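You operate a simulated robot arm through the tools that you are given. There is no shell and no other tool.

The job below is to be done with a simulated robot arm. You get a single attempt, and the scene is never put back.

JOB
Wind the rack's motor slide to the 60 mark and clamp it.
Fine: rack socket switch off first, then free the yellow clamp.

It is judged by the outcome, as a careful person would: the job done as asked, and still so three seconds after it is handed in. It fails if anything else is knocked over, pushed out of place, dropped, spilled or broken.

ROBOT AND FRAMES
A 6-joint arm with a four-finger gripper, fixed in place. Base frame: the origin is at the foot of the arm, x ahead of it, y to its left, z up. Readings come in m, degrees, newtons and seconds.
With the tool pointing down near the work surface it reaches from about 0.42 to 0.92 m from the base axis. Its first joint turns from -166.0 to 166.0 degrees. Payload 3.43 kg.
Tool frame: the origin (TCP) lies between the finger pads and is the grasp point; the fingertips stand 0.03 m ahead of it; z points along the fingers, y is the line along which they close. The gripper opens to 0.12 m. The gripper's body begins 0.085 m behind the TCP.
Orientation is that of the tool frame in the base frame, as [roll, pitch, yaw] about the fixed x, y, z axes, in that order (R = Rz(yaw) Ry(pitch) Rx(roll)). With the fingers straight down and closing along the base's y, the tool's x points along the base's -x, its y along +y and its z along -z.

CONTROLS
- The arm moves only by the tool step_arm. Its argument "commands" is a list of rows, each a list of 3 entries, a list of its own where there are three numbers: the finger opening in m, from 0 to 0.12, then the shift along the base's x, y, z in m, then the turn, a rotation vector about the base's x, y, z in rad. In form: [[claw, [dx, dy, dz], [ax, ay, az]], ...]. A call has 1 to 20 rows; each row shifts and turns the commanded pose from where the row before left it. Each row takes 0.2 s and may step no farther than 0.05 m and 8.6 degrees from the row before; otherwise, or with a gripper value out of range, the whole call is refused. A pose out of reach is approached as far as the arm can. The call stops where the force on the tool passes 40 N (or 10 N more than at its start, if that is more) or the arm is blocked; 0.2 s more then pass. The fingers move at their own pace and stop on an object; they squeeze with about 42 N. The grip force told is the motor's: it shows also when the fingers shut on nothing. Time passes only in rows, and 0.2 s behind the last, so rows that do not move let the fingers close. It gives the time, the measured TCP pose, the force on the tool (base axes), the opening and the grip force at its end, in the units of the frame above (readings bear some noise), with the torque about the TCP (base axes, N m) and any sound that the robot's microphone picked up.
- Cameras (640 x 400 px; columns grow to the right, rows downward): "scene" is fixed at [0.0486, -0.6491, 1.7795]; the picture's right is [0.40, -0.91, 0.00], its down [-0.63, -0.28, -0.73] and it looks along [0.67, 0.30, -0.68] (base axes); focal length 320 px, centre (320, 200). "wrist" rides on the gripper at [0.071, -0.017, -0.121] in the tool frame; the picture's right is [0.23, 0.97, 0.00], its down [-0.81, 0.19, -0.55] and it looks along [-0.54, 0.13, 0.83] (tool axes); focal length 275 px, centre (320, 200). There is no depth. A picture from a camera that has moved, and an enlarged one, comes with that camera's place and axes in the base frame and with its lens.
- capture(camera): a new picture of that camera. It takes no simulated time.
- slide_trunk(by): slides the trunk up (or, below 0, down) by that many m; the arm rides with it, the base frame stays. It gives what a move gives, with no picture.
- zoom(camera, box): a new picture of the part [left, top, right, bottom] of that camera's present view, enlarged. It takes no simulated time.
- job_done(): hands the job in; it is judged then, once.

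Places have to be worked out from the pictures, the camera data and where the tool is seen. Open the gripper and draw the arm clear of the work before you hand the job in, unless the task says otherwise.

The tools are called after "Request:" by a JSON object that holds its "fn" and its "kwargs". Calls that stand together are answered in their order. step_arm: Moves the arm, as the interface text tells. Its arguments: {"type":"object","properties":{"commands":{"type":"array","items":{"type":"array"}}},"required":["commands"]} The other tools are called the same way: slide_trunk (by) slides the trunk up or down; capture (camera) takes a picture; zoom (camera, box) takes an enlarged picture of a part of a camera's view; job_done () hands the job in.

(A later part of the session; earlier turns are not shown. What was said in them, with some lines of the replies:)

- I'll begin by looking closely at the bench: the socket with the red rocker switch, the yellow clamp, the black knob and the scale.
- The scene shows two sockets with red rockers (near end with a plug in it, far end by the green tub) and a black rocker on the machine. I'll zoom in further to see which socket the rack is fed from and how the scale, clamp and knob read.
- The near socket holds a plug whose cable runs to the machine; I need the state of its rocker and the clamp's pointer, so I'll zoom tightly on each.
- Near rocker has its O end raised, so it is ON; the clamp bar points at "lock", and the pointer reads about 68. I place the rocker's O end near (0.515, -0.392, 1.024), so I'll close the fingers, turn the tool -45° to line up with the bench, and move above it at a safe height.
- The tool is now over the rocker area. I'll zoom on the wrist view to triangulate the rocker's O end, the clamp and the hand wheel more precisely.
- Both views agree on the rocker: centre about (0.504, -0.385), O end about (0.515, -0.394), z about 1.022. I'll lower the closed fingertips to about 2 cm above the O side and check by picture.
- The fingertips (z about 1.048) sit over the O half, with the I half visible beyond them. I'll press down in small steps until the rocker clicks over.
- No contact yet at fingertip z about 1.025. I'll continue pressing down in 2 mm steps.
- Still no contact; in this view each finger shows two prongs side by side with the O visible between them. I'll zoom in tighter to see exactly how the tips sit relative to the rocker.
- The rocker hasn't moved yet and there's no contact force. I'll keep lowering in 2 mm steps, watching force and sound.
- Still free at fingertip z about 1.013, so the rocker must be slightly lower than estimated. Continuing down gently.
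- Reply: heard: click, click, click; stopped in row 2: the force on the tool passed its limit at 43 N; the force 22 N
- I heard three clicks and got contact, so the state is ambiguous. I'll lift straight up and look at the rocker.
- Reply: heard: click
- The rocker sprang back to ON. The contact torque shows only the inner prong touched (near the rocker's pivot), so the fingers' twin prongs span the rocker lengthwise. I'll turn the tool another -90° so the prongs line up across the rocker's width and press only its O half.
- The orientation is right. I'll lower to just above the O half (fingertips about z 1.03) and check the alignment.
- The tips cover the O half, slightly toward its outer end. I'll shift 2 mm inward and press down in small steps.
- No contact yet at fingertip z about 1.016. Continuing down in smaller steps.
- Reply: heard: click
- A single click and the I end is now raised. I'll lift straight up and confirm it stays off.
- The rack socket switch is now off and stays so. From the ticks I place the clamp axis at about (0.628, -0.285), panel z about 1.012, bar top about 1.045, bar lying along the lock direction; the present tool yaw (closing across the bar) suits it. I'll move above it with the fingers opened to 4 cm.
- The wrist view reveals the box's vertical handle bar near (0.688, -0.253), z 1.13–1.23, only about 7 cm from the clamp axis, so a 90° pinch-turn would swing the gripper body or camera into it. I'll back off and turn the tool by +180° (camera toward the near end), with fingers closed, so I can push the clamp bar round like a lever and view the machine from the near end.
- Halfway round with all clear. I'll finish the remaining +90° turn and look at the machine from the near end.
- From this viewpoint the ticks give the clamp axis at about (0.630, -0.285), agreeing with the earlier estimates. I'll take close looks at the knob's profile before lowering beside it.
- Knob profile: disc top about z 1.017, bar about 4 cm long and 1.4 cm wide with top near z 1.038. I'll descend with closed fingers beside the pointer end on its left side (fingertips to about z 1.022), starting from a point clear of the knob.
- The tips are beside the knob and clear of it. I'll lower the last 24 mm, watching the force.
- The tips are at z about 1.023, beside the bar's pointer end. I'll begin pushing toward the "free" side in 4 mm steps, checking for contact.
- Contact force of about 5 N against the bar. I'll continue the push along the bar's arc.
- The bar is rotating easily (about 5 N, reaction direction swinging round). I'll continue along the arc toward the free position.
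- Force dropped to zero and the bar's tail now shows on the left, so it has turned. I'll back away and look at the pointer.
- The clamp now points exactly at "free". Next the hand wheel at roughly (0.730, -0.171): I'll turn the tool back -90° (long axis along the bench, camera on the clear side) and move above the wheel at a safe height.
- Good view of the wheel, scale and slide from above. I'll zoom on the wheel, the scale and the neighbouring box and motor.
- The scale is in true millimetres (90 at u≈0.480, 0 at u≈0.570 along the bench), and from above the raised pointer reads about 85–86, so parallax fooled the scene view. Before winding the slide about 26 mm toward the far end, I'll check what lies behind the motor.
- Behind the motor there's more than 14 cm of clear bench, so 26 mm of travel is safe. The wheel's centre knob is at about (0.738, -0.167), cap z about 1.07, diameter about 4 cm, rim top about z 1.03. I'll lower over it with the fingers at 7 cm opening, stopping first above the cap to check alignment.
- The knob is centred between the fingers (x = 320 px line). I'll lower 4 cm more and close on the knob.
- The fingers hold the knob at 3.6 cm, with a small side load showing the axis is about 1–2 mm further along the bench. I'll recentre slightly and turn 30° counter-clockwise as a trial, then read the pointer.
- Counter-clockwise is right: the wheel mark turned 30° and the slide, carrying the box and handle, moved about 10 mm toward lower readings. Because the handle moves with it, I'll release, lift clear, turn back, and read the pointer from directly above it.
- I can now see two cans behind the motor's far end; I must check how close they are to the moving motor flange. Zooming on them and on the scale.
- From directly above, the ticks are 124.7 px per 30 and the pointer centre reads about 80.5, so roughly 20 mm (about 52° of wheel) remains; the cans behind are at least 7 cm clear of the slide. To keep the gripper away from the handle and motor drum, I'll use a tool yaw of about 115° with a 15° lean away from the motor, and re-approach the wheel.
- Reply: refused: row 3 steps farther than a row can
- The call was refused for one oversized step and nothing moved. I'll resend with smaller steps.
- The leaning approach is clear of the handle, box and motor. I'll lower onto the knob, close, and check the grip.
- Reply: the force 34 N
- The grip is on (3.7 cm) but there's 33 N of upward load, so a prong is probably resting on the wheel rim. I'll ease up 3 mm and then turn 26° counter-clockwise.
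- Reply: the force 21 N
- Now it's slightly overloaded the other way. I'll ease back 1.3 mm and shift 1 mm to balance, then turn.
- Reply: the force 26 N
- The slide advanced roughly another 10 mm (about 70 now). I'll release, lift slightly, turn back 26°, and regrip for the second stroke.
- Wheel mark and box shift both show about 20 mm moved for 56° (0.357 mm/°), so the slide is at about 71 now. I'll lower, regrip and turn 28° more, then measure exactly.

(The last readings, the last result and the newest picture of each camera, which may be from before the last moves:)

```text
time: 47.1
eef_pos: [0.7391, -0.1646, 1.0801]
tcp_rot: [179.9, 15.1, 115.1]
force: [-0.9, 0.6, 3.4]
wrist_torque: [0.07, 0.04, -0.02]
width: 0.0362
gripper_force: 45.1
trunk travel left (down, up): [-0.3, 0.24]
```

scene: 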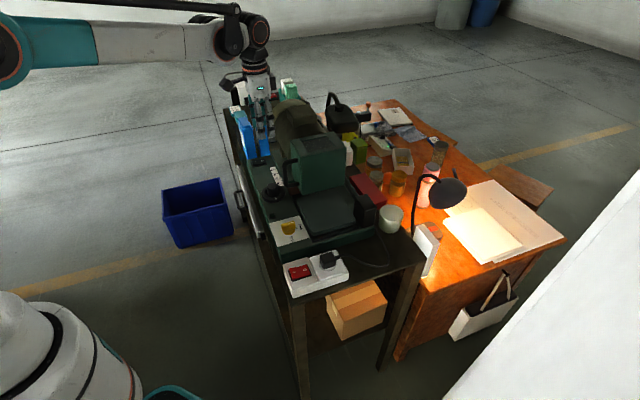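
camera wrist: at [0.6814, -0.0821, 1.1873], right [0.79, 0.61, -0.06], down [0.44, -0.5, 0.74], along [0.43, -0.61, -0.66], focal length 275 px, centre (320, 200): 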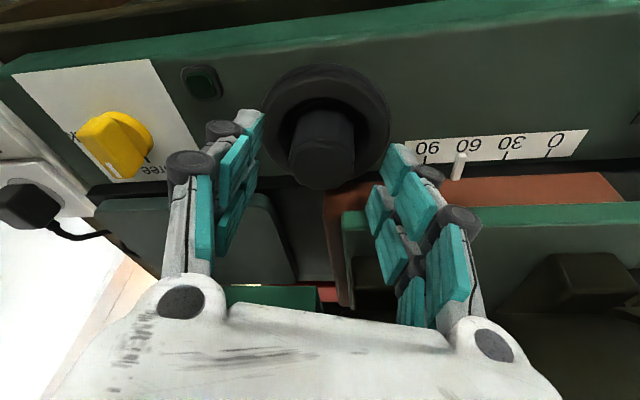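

Clean grip with negligible side load this time. Turning 28° counter-clockwise.

Request:
{"fn": "step_arm", "kwargs": {"commands": [[0.0, [0, 0, 0], [0, 0, 0.1222]], [0.0, [0, 0, 0], [0, 0, 0.1222]], [0.0, [0, 0, 0], [0, 0, 0.1222]], [0.0, [0, 0, 0], [0, 0, 0.1222]], [0.0, [0, 0, 0], [0, 0, 0]], [0.07, [0, 0, 0], [0, 0, 0]], [0.07, [0, 0, 0.004], [0, 0, 0]], [0.07, [0, 0, 0.02], [0, 0, 0]], [0.07, [0, 0, 0.04], [0, 0, 0]], [0.07, [0, 0, 0.045], [0, 0, 0]], [0.07, [0, 0, 0], [0, 0, 0]]]}}

Request:
{"fn": "zoom", "kwargs": {"camera": "scene", "box": [255, 155, 319, 205]}}

Request:
{"fn": "capture", "kwargs": {"camera": "wrist"}}

```text
time: 49.5
eef_pos: [0.739, -0.1661, 1.1895]
tcp_rot: [180.0, 15.0, 143.2]
force: [0.2, 0.5, -0.1]
wrist_torque: [0.0, 0.01, 0.01]
width: 0.0703
gripper_force: 0.1
trunk travel left (down, up): [-0.3, 0.24]
```

```text
8.00 times, centred on (287, 180) of scene
camera zoom: at [0.0486, -0.6491, 1.7795], right [0.4, -0.91, 0.0], down [-0.63, -0.28, -0.73], along [0.67, 0.3, -0.68], focal length 2563 px, centre (584, 360)
```

zoom: 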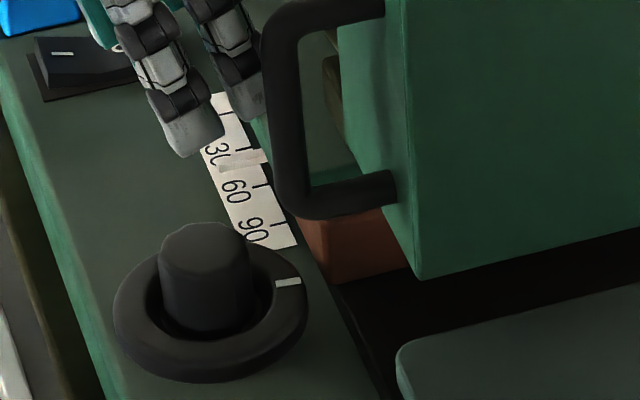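

```text
taken
camera wrist: at [0.6488, -0.1194, 1.2867], right [0.41, 0.91, -0.06], down [0.63, -0.23, 0.74], along [0.67, -0.34, -0.66], focal length 275 px, centre (320, 200)
```

wrist: 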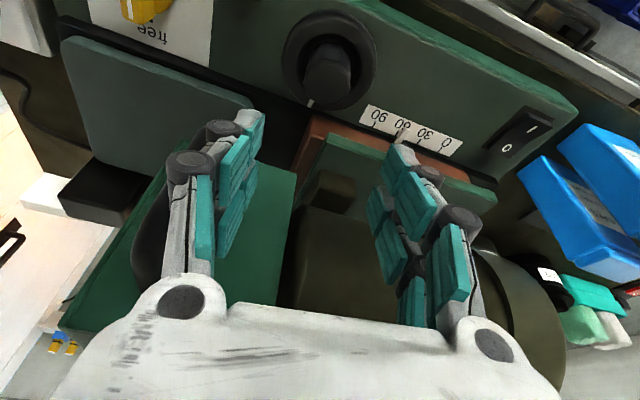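

The slide moved further; the handle end and box are clear of the gripper. I'll go back to the overhead measuring pose (tool vertical, camera square to the scale at the 60 mark).

Request:
{"fn": "step_arm", "kwargs": {"commands": [[0.07, [0, 0, 0.04], [0, 0, -0.1257]], [0.07, [0, 0, 0.04], [0, 0, -0.1257]], [0.07, [0, 0, 0.0376], [0, 0, -0.1256]], [0.07, [0.0275, 0.0205, 0], [0.1115, 0.0686, 0]], [0.07, [0.0275, 0.0205, 0], [0.1115, 0.0686, 0]], [0.07, [0.0274, 0.0203, 0], [0, 0, 0]], [0.07, [0, 0, 0], [0, 0, 0]]]}}

Request:
{"fn": "zoom", "kwargs": {"camera": "wrist", "box": [280, 80, 384, 120]}}

Request:
{"fn": "capture", "kwargs": {"camera": "wrist"}}

```text
time: 51.1
eef_pos: [0.8218, -0.1047, 1.3061]
tcp_rot: [-179.8, 0.1, 121.3]
force: [0.0, 0.2, 0.0]
wrist_torque: [0.01, 0.0, -0.04]
width: 0.0698
gripper_force: 0.0
trunk travel left (down, up): [-0.3, 0.24]
```

```text
6.15 times, centred on (332, 100) of wrist
camera zoom: at [0.7696, -0.0527, 1.4269], right [0.71, 0.7, 0.0], down [0.59, -0.59, 0.55], along [0.39, -0.39, -0.83], focal length 1694 px, centre (246, 815)
```

zoom: 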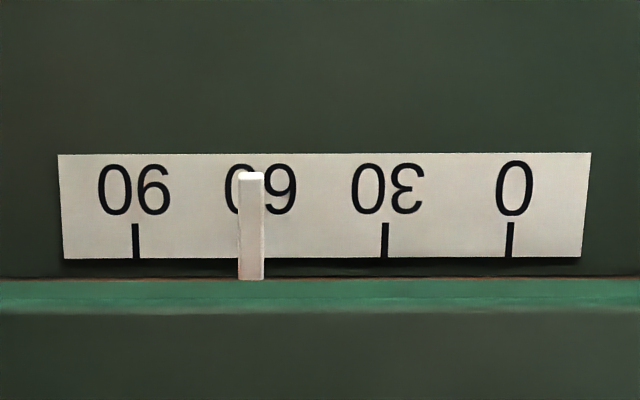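

```text
taken
camera wrist: at [0.7696, -0.0527, 1.4269], right [0.71, 0.7, 0.0], down [0.59, -0.59, 0.55], along [0.39, -0.39, -0.83], focal length 275 px, centre (320, 200)
```

wrist: 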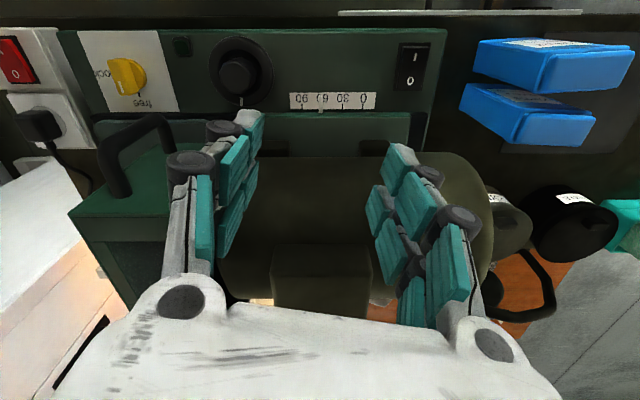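

The pointer now reads about 62.2. Before the last bit, I'll check that the OIL can behind the motor hasn't been touched (same zoom box as before).

Request:
{"fn": "zoom", "kwargs": {"camera": "wrist", "box": [400, 130, 640, 330]}}

Request:
{"fn": "zoom", "kwargs": {"camera": "scene", "box": [270, 85, 370, 155]}}

```text
2.00 times, centred on (520, 230) of wrist
camera zoom: at [0.7696, -0.0527, 1.4269], right [0.71, 0.7, 0.0], down [0.59, -0.59, 0.55], along [0.39, -0.39, -0.83], focal length 551 px, centre (-80, 140)
```

zoom: 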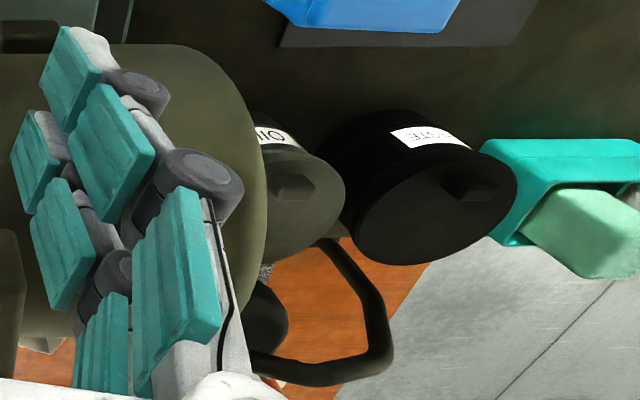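

```text
5.71 times, centred on (320, 120) of scene
camera zoom: at [0.0486, -0.6491, 1.7795], right [0.4, -0.91, 0.0], down [-0.63, -0.28, -0.73], along [0.67, 0.3, -0.68], focal length 1830 px, centre (320, 657)
```

zoom: 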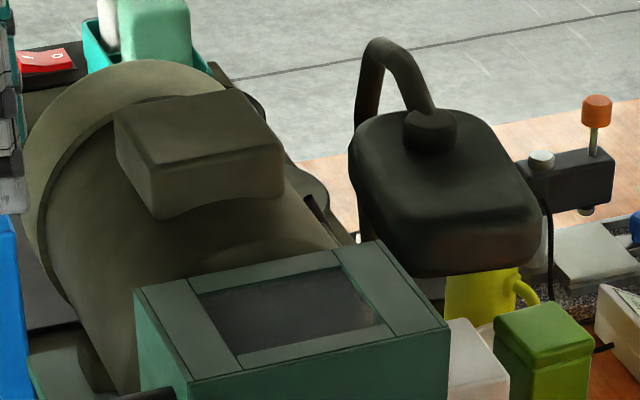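

The cans are untouched and the raised motor clears them well. 2.2 mm (about 6.5°) remains; I'll regrip at yaw 143° (where the knob's facets already match the fingers), with a 20° lean for extra clearance from the handle.

Request:
{"fn": "step_arm", "kwargs": {"commands": [[0.07, [-0.0276, -0.0203, 0], [0, 0, 0.1263]], [0.07, [-0.0276, -0.0203, 0], [0, 0, 0.1263]], [0.07, [-0.0276, -0.0202, 0], [0, 0, 0.1263]], [0.07, [0, 0, -0.03], [-0.07, -0.0929, 0]], [0.07, [0, 0, -0.03], [-0.07, -0.0929, 0]], [0.07, [0, 0, -0.03], [-0.07, -0.0929, 0]], [0.07, [0, 0, -0.04], [0, 0, 0]], [0.07, [0, 0, -0.04], [0, 0, 0]], [0.07, [0, 0, 0], [0, 0, 0]]]}}

Request:
{"fn": "capture", "kwargs": {"camera": "wrist"}}

Request:
{"fn": "zoom", "kwargs": {"camera": "scene", "box": [230, 120, 350, 210]}}

```text
time: 53.1
eef_pos: [0.7396, -0.1648, 1.1362]
tcp_rot: [-179.9, 20.1, 143.2]
force: [0.2, -0.4, 0.3]
wrist_torque: [0.0, 0.0, -0.02]
width: 0.0701
gripper_force: 0.1
trunk travel left (down, up): [-0.3, 0.24]
```

```text
taken
camera wrist: at [0.6409, -0.1134, 1.2245], right [0.41, 0.91, -0.08], down [0.57, -0.19, 0.8], along [0.71, -0.37, -0.6], focal length 275 px, centre (320, 200)
```

wrist: 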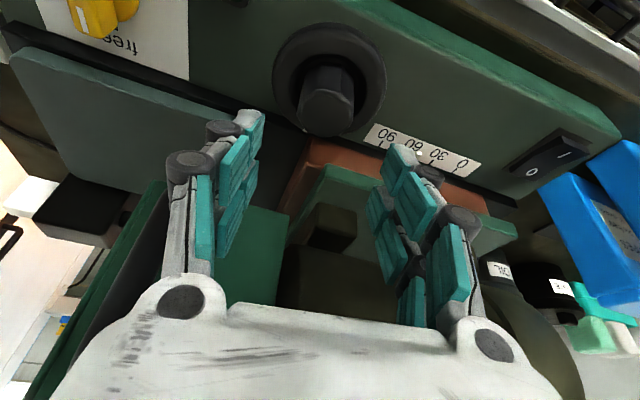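

```text
4.44 times, centred on (290, 165) of scene
camera zoom: at [0.0486, -0.6491, 1.7795], right [0.4, -0.91, 0.0], down [-0.63, -0.28, -0.73], along [0.67, 0.3, -0.68], focal length 1424 px, centre (453, 356)
```

zoom: 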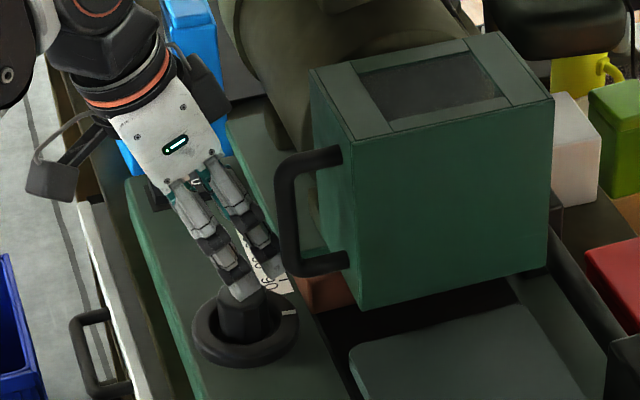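

Clearances look good. Lowering onto the knob and closing.

Request:
{"fn": "step_arm", "kwargs": {"commands": [[0.07, [-0.0003, -0.0003, -0.03], [0, 0, 0]], [0.07, [0, 0, -0.02], [0, 0, 0]], [0.07, [0, 0, -0.0045], [0, 0, 0]], [0.07, [0, 0, 0], [0, 0, 0]], [0.0, [0, 0, 0], [0, 0, 0]], [0.0, [0, 0, 0], [0, 0, 0]], [0.0, [0, 0, 0], [0, 0, 0]]]}}

Request:
{"fn": "zoom", "kwargs": {"camera": "scene", "box": [255, 155, 319, 205]}}

```text
time: 54.7
eef_pos: [0.7382, -0.1664, 1.0805]
tcp_rot: [-179.8, 20.1, 143.2]
force: [-2.6, -0.9, -1.0]
wrist_torque: [-0.1, 0.0, -0.05]
width: 0.0365
gripper_force: 45.2
trunk travel left (down, up): [-0.3, 0.24]
```

```text
8.00 times, centred on (287, 180) of scene
camera zoom: at [0.0486, -0.6491, 1.7795], right [0.4, -0.91, 0.0], down [-0.63, -0.28, -0.73], along [0.67, 0.3, -0.68], focal length 2563 px, centre (584, 360)
```

zoom: 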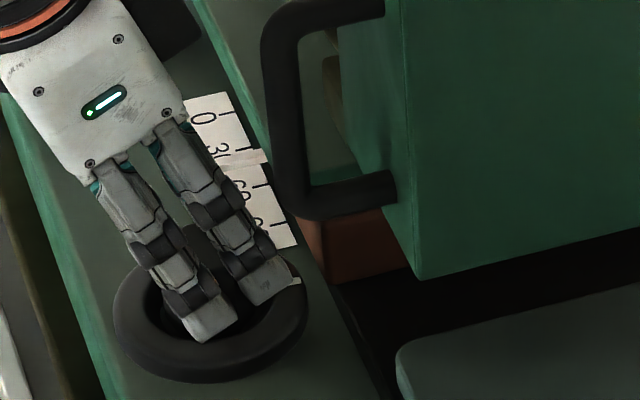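

Good grip with almost no side load. I'll turn 6.6° counter-clockwise, then release and lift for a measurement.

Request:
{"fn": "step_arm", "kwargs": {"commands": [[0.0, [0, 0, 0], [0, 0, 0.0576]], [0.0, [0, 0, 0], [0, 0, 0.0576]], [0.0, [0, 0, 0], [0, 0, 0]]]}}

Request:
{"fn": "zoom", "kwargs": {"camera": "scene", "box": [255, 155, 319, 205]}}

```text
time: 55.5
eef_pos: [0.7371, -0.1654, 1.081]
tcp_rot: [-179.8, 19.9, 149.7]
force: [-9.9, -0.7, -10.6]
wrist_torque: [-0.22, -0.17, -0.11]
width: 0.0369
gripper_force: 45.2
trunk travel left (down, up): [-0.3, 0.24]
```

```text
8.00 times, centred on (287, 180) of scene
camera zoom: at [0.0486, -0.6491, 1.7795], right [0.4, -0.91, 0.0], down [-0.63, -0.28, -0.73], along [0.67, 0.3, -0.68], focal length 2563 px, centre (584, 360)
```

zoom: 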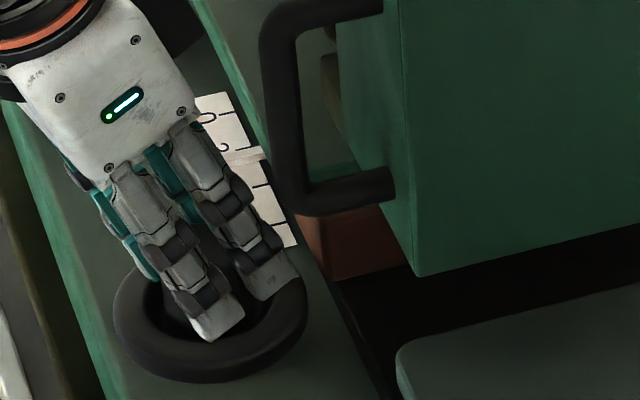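

Turned to 149.7° and the slide crept further. Now I'll release, lift out, and return to the overhead pose to read the scale.

Request:
{"fn": "step_arm", "kwargs": {"commands": [[0.07, [0, 0, 0], [0, 0, 0]], [0.07, [0, 0, 0.002], [0, 0, 0]], [0.07, [0, 0, 0.015], [0, 0, 0]], [0.07, [0, 0, 0.04], [0, 0, -0.1222]], [0.07, [0, 0, 0.045], [0, 0, -0.1222]], [0.07, [0, 0, 0.045], [0, 0, -0.1222]], [0.07, [0, 0, 0.045], [0, 0, -0.1222]], [0.07, [0.01, 0.005, 0.033], [0.0994, 0.0604, 0]], [0.07, [0.025, 0.019, 0], [0.0994, 0.0604, 0]], [0.07, [0.025, 0.019, 0], [0.0994, 0.0604, 0]], [0.07, [0.0245, 0.018, 0], [0, 0, 0]], [0.07, [0, 0, 0], [0, 0, 0]]]}}

Request:
{"fn": "zoom", "kwargs": {"camera": "wrist", "box": [280, 80, 384, 120]}}

Request:
{"fn": "capture", "kwargs": {"camera": "wrist"}}

```text
time: 58.1
eef_pos: [0.8225, -0.1049, 1.3067]
tcp_rot: [179.9, 0.1, 121.7]
force: [-0.8, -1.1, 0.3]
wrist_torque: [0.03, 0.0, 0.0]
width: 0.0701
gripper_force: 0.0
trunk travel left (down, up): [-0.3, 0.24]
```

```text
6.15 times, centred on (332, 100) of wrist
camera zoom: at [0.7706, -0.0532, 1.4269], right [0.71, 0.71, 0.0], down [0.59, -0.59, 0.55], along [0.39, -0.39, -0.83], focal length 1694 px, centre (246, 815)
```

zoom: 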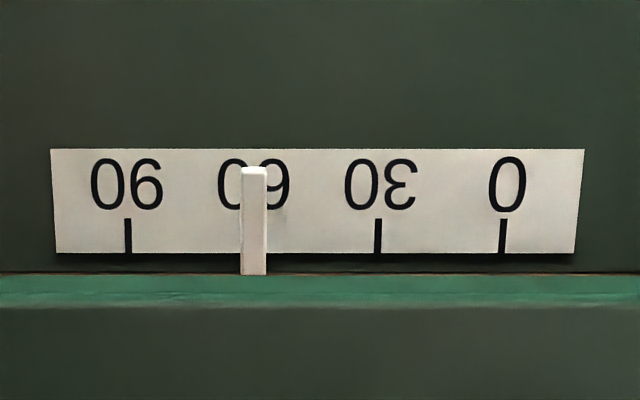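

```text
taken
camera wrist: at [0.7706, -0.0532, 1.4269], right [0.71, 0.71, 0.0], down [0.59, -0.59, 0.55], along [0.39, -0.39, -0.83], focal length 275 px, centre (320, 200)
```

wrist: 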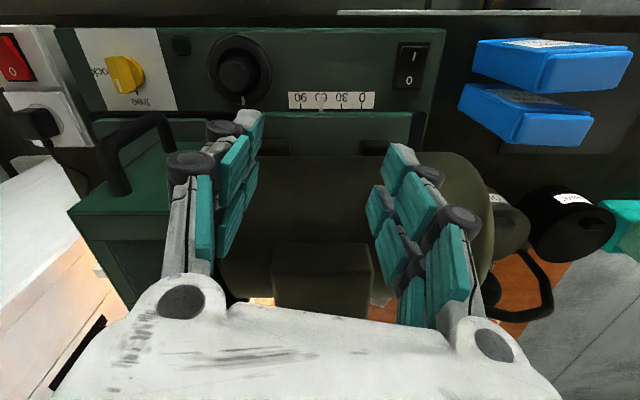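

The pointer centre now falls on the 60 tick position (about 59.8). I'll zoom tighter to confirm.

Request:
{"fn": "zoom", "kwargs": {"camera": "wrist", "box": [284, 90, 380, 115]}}

Request:
{"fn": "zoom", "kwargs": {"camera": "wrist", "box": [296, 88, 344, 118]}}

Request:
{"fn": "zoom", "kwargs": {"camera": "scene", "box": [255, 155, 319, 205]}}

```text
6.67 times, centred on (332, 102) of wrist
camera zoom: at [0.7706, -0.0532, 1.4269], right [0.71, 0.71, 0.0], down [0.59, -0.59, 0.55], along [0.39, -0.39, -0.83], focal length 1835 px, centre (240, 850)
```

zoom: 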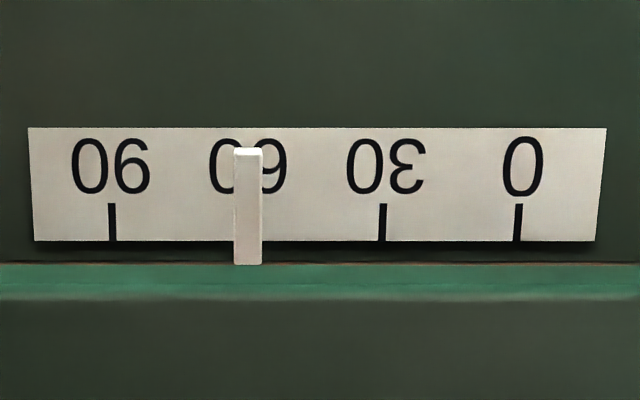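

```text
13.33 times, centred on (320, 103) of wrist
camera zoom: at [0.7706, -0.0532, 1.4269], right [0.71, 0.71, 0.0], down [0.59, -0.59, 0.55], along [0.39, -0.39, -0.83], focal length 3670 px, centre (320, 1493)
```

zoom: 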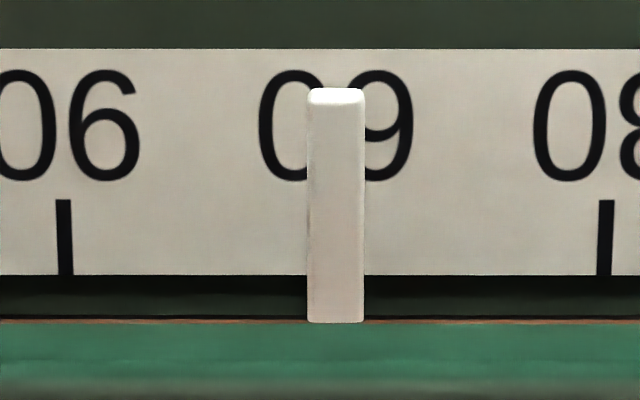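

```text
8.00 times, centred on (287, 180) of scene
camera zoom: at [0.0486, -0.6491, 1.7795], right [0.4, -0.91, 0.0], down [-0.63, -0.28, -0.73], along [0.67, 0.3, -0.68], focal length 2563 px, centre (584, 360)
```

zoom: 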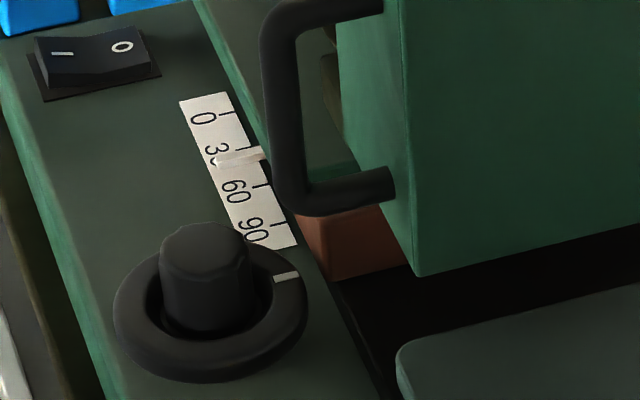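

At 13× the pointer centre (335) matches the midpoint of the 30 and 90 ticks (335): the slide is at 60.0. Now to clamp it: I'll return beside the yellow clamp at safe height with closed fingers and yaw 225°, ready to push the bar's tail back round to "lock".

Request:
{"fn": "step_arm", "kwargs": {"commands": [[0.0, [-0.0189, -0.0147, 0], [0, 0, 0.1387]], [0.0, [-0.0189, -0.0147, 0], [0, 0, 0.1387]], [0.0, [-0.0189, -0.0147, 0], [0, 0, 0.1387]], [0.0, [-0.0189, -0.0147, 0], [0, 0, 0.1387]], [0.0, [-0.0189, -0.0147, 0], [0, 0, 0.1387]], [0.0, [-0.0189, -0.0147, 0], [0, 0, 0.1387]], [0.0, [-0.0189, -0.0147, 0], [0, 0, 0.1387]], [0.0, [-0.0189, -0.0147, 0], [0, 0, 0.1387]], [0.0, [-0.0189, -0.0147, 0], [0, 0, 0.1387]], [0.0, [-0.0189, -0.0147, 0], [0, 0, 0.1387]], [0.0, [-0.0189, -0.0147, 0], [0, 0, 0.1387]], [0.0, [-0.0189, -0.0147, 0], [0, 0, 0.1387]], [0.0, [-0.0187, -0.0148, 0], [0, 0, 0.1386]], [0.0, [0, 0, 0], [0, 0, 0]]]}}

Request:
{"fn": "zoom", "kwargs": {"camera": "scene", "box": [262, 205, 318, 240]}}

Request:
{"fn": "capture", "kwargs": {"camera": "wrist"}}

```text
time: 61.1
eef_pos: [0.5784, -0.2954, 1.3073]
tcp_rot: [179.9, 0.1, -134.8]
force: [0.5, -0.9, 0.0]
wrist_torque: [0.01, -0.02, -0.01]
width: 0.0
gripper_force: 32.7
trunk travel left (down, up): [-0.3, 0.24]
```

```text
11.43 times, centred on (290, 222) of scene
camera zoom: at [0.0486, -0.6491, 1.7795], right [0.4, -0.91, 0.0], down [-0.63, -0.28, -0.73], along [0.67, 0.3, -0.68], focal length 3661 px, centre (663, -57)
```

zoom: 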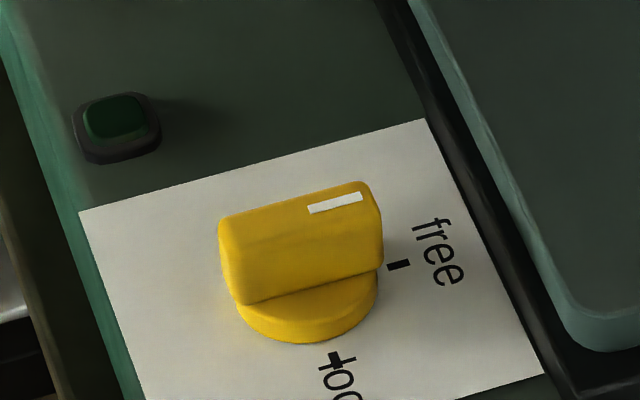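

```text
taken
camera wrist: at [0.5389, -0.359, 1.4265], right [-0.85, 0.52, 0.0], down [0.43, 0.71, 0.55], along [0.29, 0.47, -0.83], focal length 275 px, centre (320, 200)
```

wrist: 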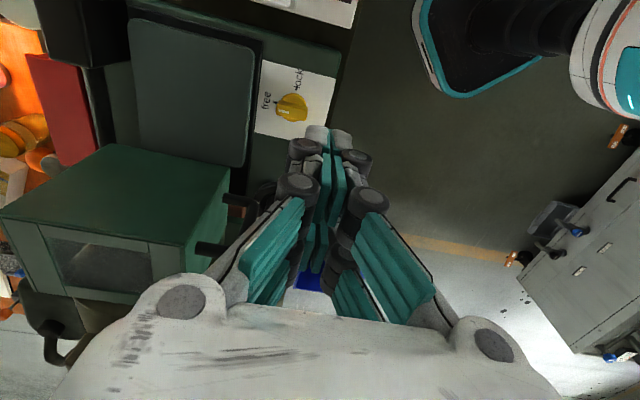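

Positioned about 11 mm clear of the bar's side, near its tail. Lowering beside the knob to fingertip z about 1.022.

Request:
{"fn": "step_arm", "kwargs": {"commands": [[0.0, [0, 0, -0.045], [0, 0, 0]], [0.0, [0, 0, -0.045], [0, 0, 0]], [0.0, [0, 0, -0.045], [0, 0, 0]], [0.0, [0, 0, -0.045], [0, 0, 0]], [0.0, [0, 0, -0.04], [0, 0, 0]], [0.0, [0, 0, -0.025], [0, 0, 0]], [0.0, [0, 0, -0.0095], [0, 0, 0]], [0.0, [0, 0, 0], [0, 0, 0]]]}}

Request:
{"fn": "zoom", "kwargs": {"camera": "scene", "box": [262, 205, 318, 240]}}

Request:
{"fn": "zoom", "kwargs": {"camera": "wrist", "box": [160, 60, 400, 210]}}

```text
time: 62.9
eef_pos: [0.5767, -0.2947, 1.0525]
tcp_rot: [179.8, 0.1, -134.9]
force: [0.0, 0.6, 0.1]
wrist_torque: [-0.01, 0.0, 0.0]
width: 0.0
gripper_force: 33.4
trunk travel left (down, up): [-0.3, 0.24]
```

```text
11.43 times, centred on (290, 222) of scene
camera zoom: at [0.0486, -0.6491, 1.7795], right [0.4, -0.91, 0.0], down [-0.63, -0.28, -0.73], along [0.67, 0.3, -0.68], focal length 3661 px, centre (663, -57)
```

zoom: 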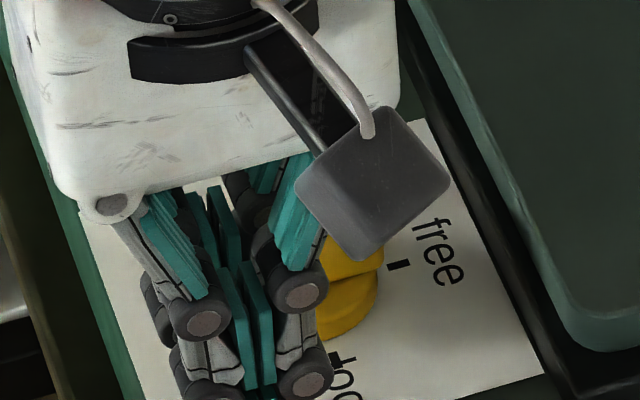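

```text
2.67 times, centred on (280, 135) of wrist
camera zoom: at [0.5382, -0.3589, 1.1726], right [-0.85, 0.52, 0.0], down [0.44, 0.71, 0.55], along [0.29, 0.47, -0.83], focal length 734 px, centre (427, 373)
```

zoom: 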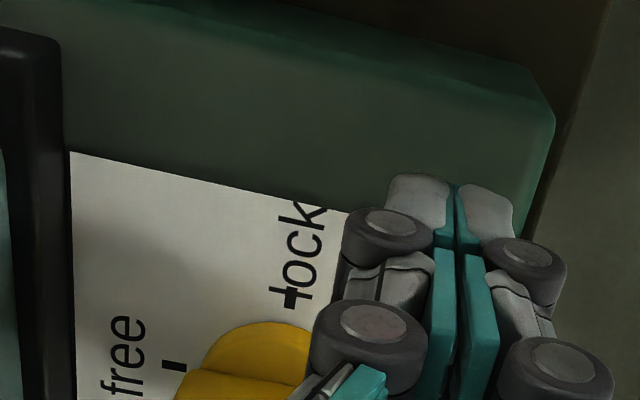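

Beside the bar with no contact. I'll approach its tail and begin pushing along the arc toward lock.

Request:
{"fn": "step_arm", "kwargs": {"commands": [[0.0, [0.00283, 0.00283, 0], [0, 0, 0]], [0.0, [0.00283, 0.00283, 0], [0, 0, 0]], [0.0, [0.00283, 0.00283, 0], [0, 0, 0]], [0.0, [0.00184, 0.00368, 0], [0, 0, 0]]]}}

Request:
{"fn": "zoom", "kwargs": {"camera": "scene", "box": [262, 205, 318, 240]}}

```text
time: 63.9
eef_pos: [0.5868, -0.2843, 1.0526]
tcp_rot: [179.9, 0.1, -135.0]
force: [-1.8, -3.4, 2.1]
wrist_torque: [-0.06, -0.02, -0.07]
width: 0.0
gripper_force: 33.8
trunk travel left (down, up): [-0.3, 0.24]
```

```text
11.43 times, centred on (290, 222) of scene
camera zoom: at [0.0486, -0.6491, 1.7795], right [0.4, -0.91, 0.0], down [-0.63, -0.28, -0.73], along [0.67, 0.3, -0.68], focal length 3661 px, centre (663, -57)
```

zoom: 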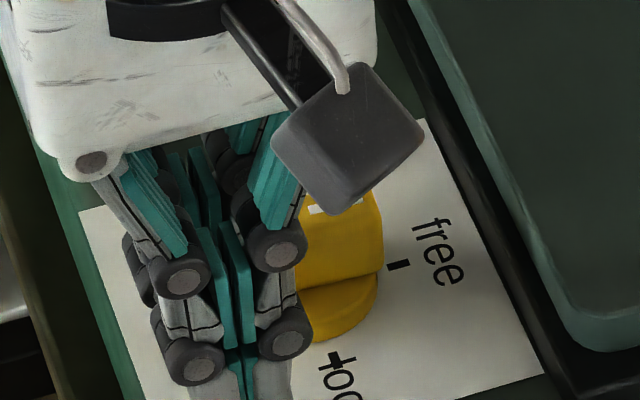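

Contact made (about 4 N). Continuing the push along the arc.

Request:
{"fn": "step_arm", "kwargs": {"commands": [[0.0, [0.00262, 0.00304, 0], [0, 0, 0]], [0.0, [0.00346, 0.00233, 0], [0, 0, 0]]]}}

Request:
{"fn": "zoom", "kwargs": {"camera": "scene", "box": [262, 205, 318, 240]}}

```text
time: 64.5
eef_pos: [0.5935, -0.2775, 1.0537]
tcp_rot: [179.9, 0.1, -134.7]
force: [-2.2, 0.7, -0.5]
wrist_torque: [0.01, 0.08, 0.02]
width: 0.0
gripper_force: 33.2
trunk travel left (down, up): [-0.3, 0.24]
```

```text
11.43 times, centred on (290, 222) of scene
camera zoom: at [0.0486, -0.6491, 1.7795], right [0.4, -0.91, 0.0], down [-0.63, -0.28, -0.73], along [0.67, 0.3, -0.68], focal length 3661 px, centre (663, -57)
```

zoom: 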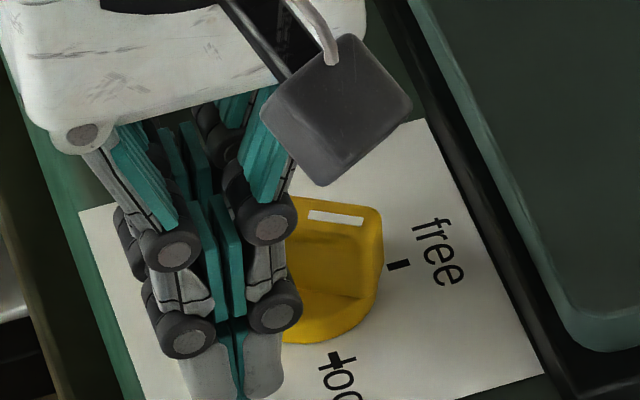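

The bar is turning toward lock (about 25–30° so far). Continuing with the next arc steps.

Request:
{"fn": "step_arm", "kwargs": {"commands": [[0.0, [0.00375, 0.00134, 0], [0, 0, 0]], [0.0, [0.0041, 0.00028, 0], [0, 0, 0]]]}}

Request:
{"fn": "zoom", "kwargs": {"camera": "scene", "box": [262, 205, 318, 240]}}

```text
time: 65.1
eef_pos: [0.6028, -0.2779, 1.0527]
tcp_rot: [179.9, 0.1, -134.9]
force: [0.3, 0.8, 0.3]
wrist_torque: [0.03, 0.01, -0.01]
width: 0.0003
gripper_force: 33.6
trunk travel left (down, up): [-0.3, 0.24]
```

```text
11.43 times, centred on (290, 222) of scene
camera zoom: at [0.0486, -0.6491, 1.7795], right [0.4, -0.91, 0.0], down [-0.63, -0.28, -0.73], along [0.67, 0.3, -0.68], focal length 3661 px, centre (663, -57)
```

zoom: 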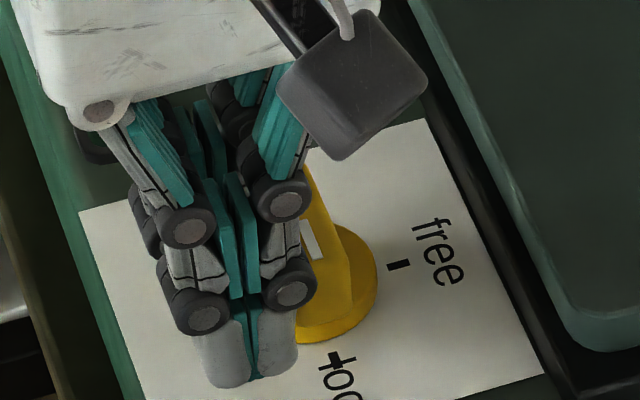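

The bar has snapped round to point along "lock". I'll back off sideways away from it, lift, and verify.

Request:
{"fn": "step_arm", "kwargs": {"commands": [[0.0, [-0.0055, 0.0055, 0], [0, 0, 0]], [0.0, [-0.0055, 0.0055, 0.005], [0, 0, 0]], [0.0, [-0.002, 0.002, 0.035], [0, 0, 0]], [0.0, [0, 0, 0.045], [0, 0, 0]], [0.0, [-0.01, -0.02, 0.04], [0, 0, 0]], [0.0, [-0.01, -0.02, 0.04], [0, 0, 0]], [0.0, [-0.01, -0.02, 0.04], [0, 0, 0]], [0.0, [0, 0, 0.04], [0, 0, 0]], [0.0, [0, 0, 0], [0, 0, 0]]]}}

Request:
{"fn": "zoom", "kwargs": {"camera": "scene", "box": [262, 205, 318, 240]}}

Request:
{"fn": "capture", "kwargs": {"camera": "wrist"}}

Request:
{"fn": "capture", "kwargs": {"camera": "scene"}}

```text
time: 67.1
eef_pos: [0.5591, -0.3232, 1.2985]
tcp_rot: [180.0, 0.1, -134.8]
force: [-0.5, 0.6, 0.3]
wrist_torque: [0.04, 0.0, 0.0]
width: 0.0
gripper_force: 33.4
trunk travel left (down, up): [-0.3, 0.24]
```

```text
11.43 times, centred on (290, 222) of scene
camera zoom: at [0.0486, -0.6491, 1.7795], right [0.4, -0.91, 0.0], down [-0.63, -0.28, -0.73], along [0.67, 0.3, -0.68], focal length 3661 px, centre (663, -57)
```

zoom: 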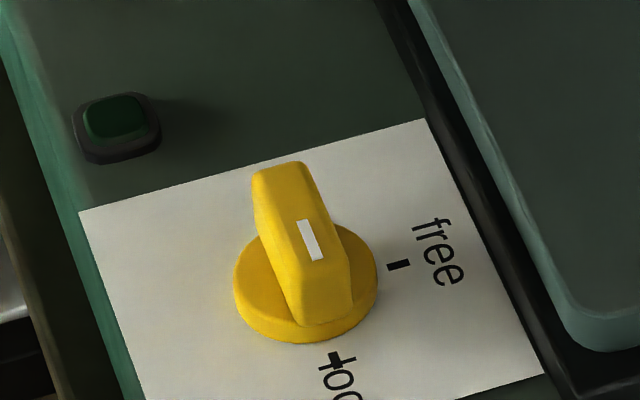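

```text
taken
camera wrist: at [0.5204, -0.3868, 1.418], right [-0.85, 0.52, 0.0], down [0.44, 0.71, 0.55], along [0.29, 0.47, -0.83], focal length 275 px, centre (320, 200)
```

wrist: 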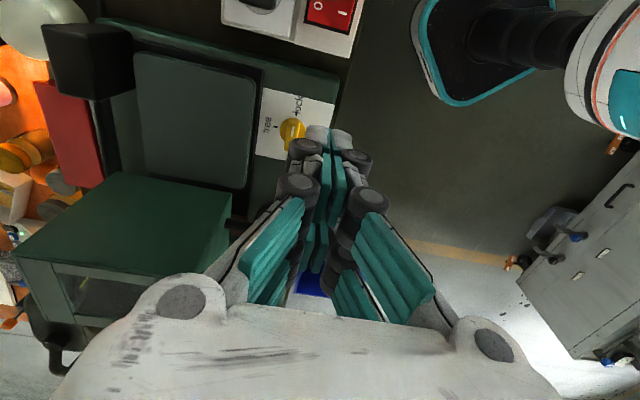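

```text
taken
```

scene: 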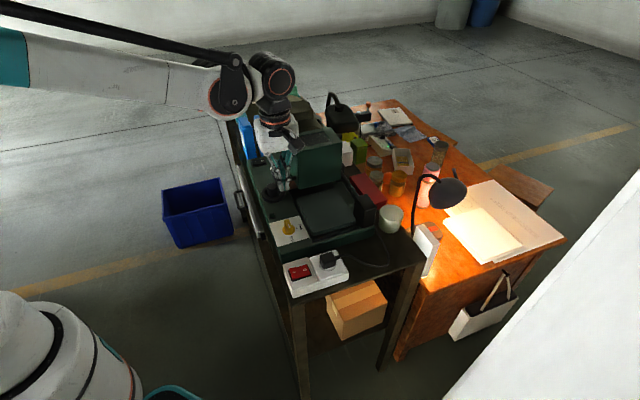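

The clamp bar is back exactly on "lock". I'll return to the overhead pose once more (opening the fingers) to confirm the slide still reads 60.

Request:
{"fn": "step_arm", "kwargs": {"commands": [[0.07, [0.0, 0.0, 0.008], [0, 0, -0.1387]], [0.07, [0.0219, 0.0182, 0], [0, 0, -0.1387]], [0.07, [0.0219, 0.0182, 0], [0, 0, -0.1387]], [0.07, [0.0219, 0.0182, 0], [0, 0, -0.1387]], [0.07, [0.0219, 0.0182, 0], [0, 0, -0.1387]], [0.07, [0.0219, 0.0182, 0], [0, 0, -0.1387]], [0.07, [0.0219, 0.0182, 0], [0, 0, -0.1387]], [0.07, [0.0219, 0.0182, 0], [0, 0, -0.1387]], [0.07, [0.0219, 0.0182, 0], [0, 0, -0.1387]], [0.07, [0.0219, 0.0182, 0], [0, 0, -0.1387]], [0.07, [0.0219, 0.0182, 0], [0, 0, -0.1387]], [0.07, [0.0219, 0.0182, 0], [0, 0, -0.1387]], [0.07, [0.0219, 0.0182, 0], [0, 0, -0.1386]], [0.07, [0, 0, 0], [0, 0, 0]]]}}

Request:
{"fn": "zoom", "kwargs": {"camera": "wrist", "box": [296, 88, 344, 118]}}

Request:
{"fn": "capture", "kwargs": {"camera": "wrist"}}

Request:
{"fn": "zoom", "kwargs": {"camera": "scene", "box": [240, 140, 400, 300]}}

```text
time: 70.1
eef_pos: [0.8219, -0.105, 1.3043]
tcp_rot: [179.9, 0.1, 121.6]
force: [-0.6, -0.2, 0.4]
wrist_torque: [0.05, -0.04, 0.0]
width: 0.0699
gripper_force: 0.1
trunk travel left (down, up): [-0.3, 0.24]
```

```text
13.33 times, centred on (320, 103) of wrist
camera zoom: at [0.7686, -0.0534, 1.4257], right [0.71, 0.71, 0.0], down [0.59, -0.59, 0.55], along [0.39, -0.39, -0.83], focal length 3670 px, centre (320, 1493)
```

zoom: 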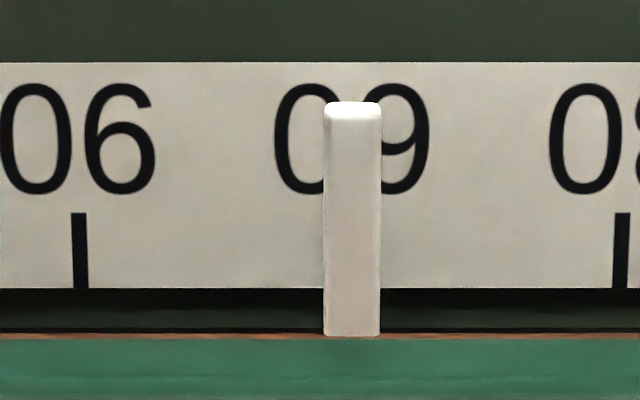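

```text
taken
camera wrist: at [0.7686, -0.0534, 1.4257], right [0.71, 0.71, 0.0], down [0.59, -0.59, 0.55], along [0.39, -0.39, -0.83], focal length 275 px, centre (320, 200)
```

wrist: 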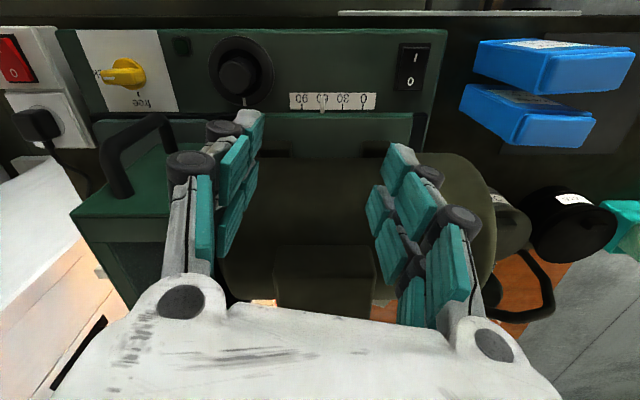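

```text
2.50 times, centred on (320, 220) of scene
camera zoom: at [0.0486, -0.6491, 1.7795], right [0.4, -0.91, 0.0], down [-0.63, -0.28, -0.73], along [0.67, 0.3, -0.68], focal length 801 px, centre (320, 150)
```

zoom: 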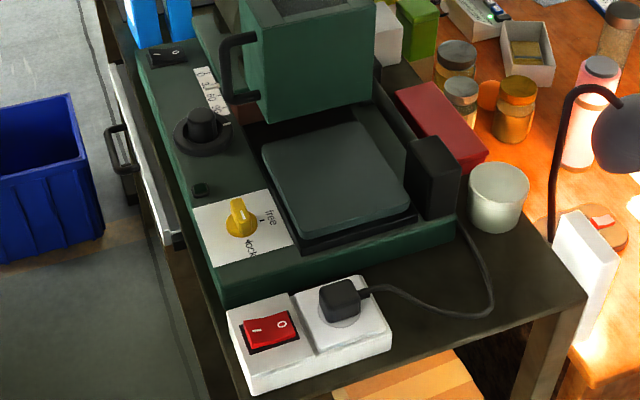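

The pointer still reads 60.0 after clamping, the clamp is on lock and the rack socket is off. I'll open the gripper and draw the arm up and clear to where it began.

Request:
{"fn": "step_arm", "kwargs": {"commands": [[0.07, [0, 0, 0.04], [0, 0, 0]], [0.07, [0, 0, 0.04], [0, 0, 0]], [0.07, [0, 0, 0.03], [0, 0, 0]], [0.12, [-0.042, -0.0178, 0], [0, 0, 0.1274]], [0.12, [-0.042, -0.0178, 0], [0, 0, 0.1274]], [0.12, [-0.042, -0.0178, 0], [0, 0, 0.1274]], [0.12, [-0.042, -0.0178, 0], [0, 0, 0.1274]], [0.12, [-0.042, -0.0178, 0], [0, 0, 0.1274]], [0.12, [-0.042, -0.0178, 0], [0, 0, 0.1274]], [0.12, [-0.042, -0.0178, 0], [0, 0, 0.1274]], [0.12, [-0.042, -0.0178, 0], [0, 0, 0.1274]], [0.12, [0, 0, 0], [0, 0, 0]]]}}

Request:
{"fn": "capture", "kwargs": {"camera": "scene"}}

Request:
{"fn": "zoom", "kwargs": {"camera": "scene", "box": [240, 180, 400, 300]}}

Request:
{"fn": "zoom", "kwargs": {"camera": "scene", "box": [220, 75, 460, 225]}}

```text
time: 72.7
eef_pos: [0.4844, -0.2495, 1.4144]
tcp_rot: [179.9, 0.1, -179.7]
force: [0.2, -1.2, -0.6]
wrist_torque: [0.01, 0.07, 0.0]
width: 0.1201
gripper_force: 0.0
trunk travel left (down, up): [-0.3, 0.24]
```

```text
taken
```

scene: 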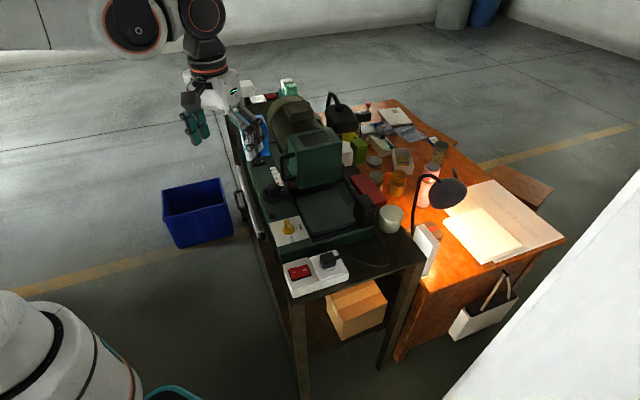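

```text
3.33 times, centred on (320, 240) of scene
camera zoom: at [0.0486, -0.6491, 1.7795], right [0.4, -0.91, 0.0], down [-0.63, -0.28, -0.73], along [0.67, 0.3, -0.68], focal length 1068 px, centre (320, 67)
```

zoom: 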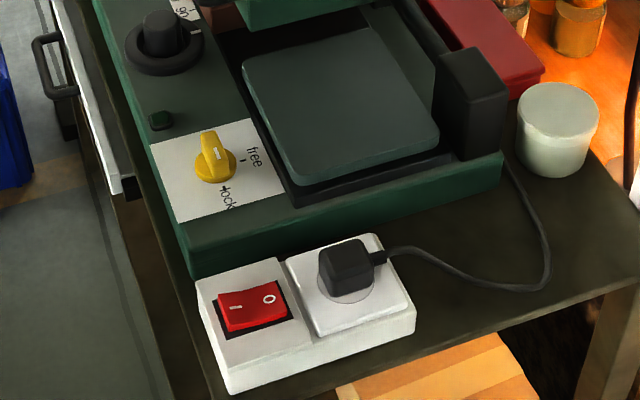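

```text
2.67 times, centred on (340, 150) of scene
camera zoom: at [0.0486, -0.6491, 1.7795], right [0.4, -0.91, 0.0], down [-0.63, -0.28, -0.73], along [0.67, 0.3, -0.68], focal length 854 px, centre (267, 333)
```

zoom: 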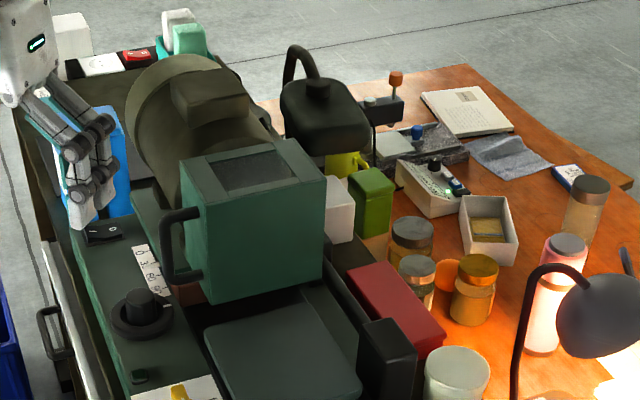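

The arm is clear with the gripper open. The rack socket is off, the slide stands at 60, the clamp is on lock, and nothing else on the bench has moved. I'm handing the job in.

Request:
{"fn": "job_done", "kwargs": {}}

```text
The job is handed in.
```

The motor slide is at the 60 mark and clamped. I measured it from directly above after locking, and the pointer sits on 60 to within about a third of a millimetre.

- **Socket switch:** The rack socket, the near one with the machine's plug in it, was switched off first and is still off. My first press was badly placed and the switch clicked off and on several times before ending on again. The second press took cleanly.
- **Clamp:** I turned it to "free", wound the slide from about 90 down to 60 with the handwheel, then turned it back to "lock".
- **Surroundings:** In the final pictures nothing else on the bench has moved. I also checked the two cans behind the motor partway through winding, and they had not moved.

The arm is back where it started, with the gripper open.
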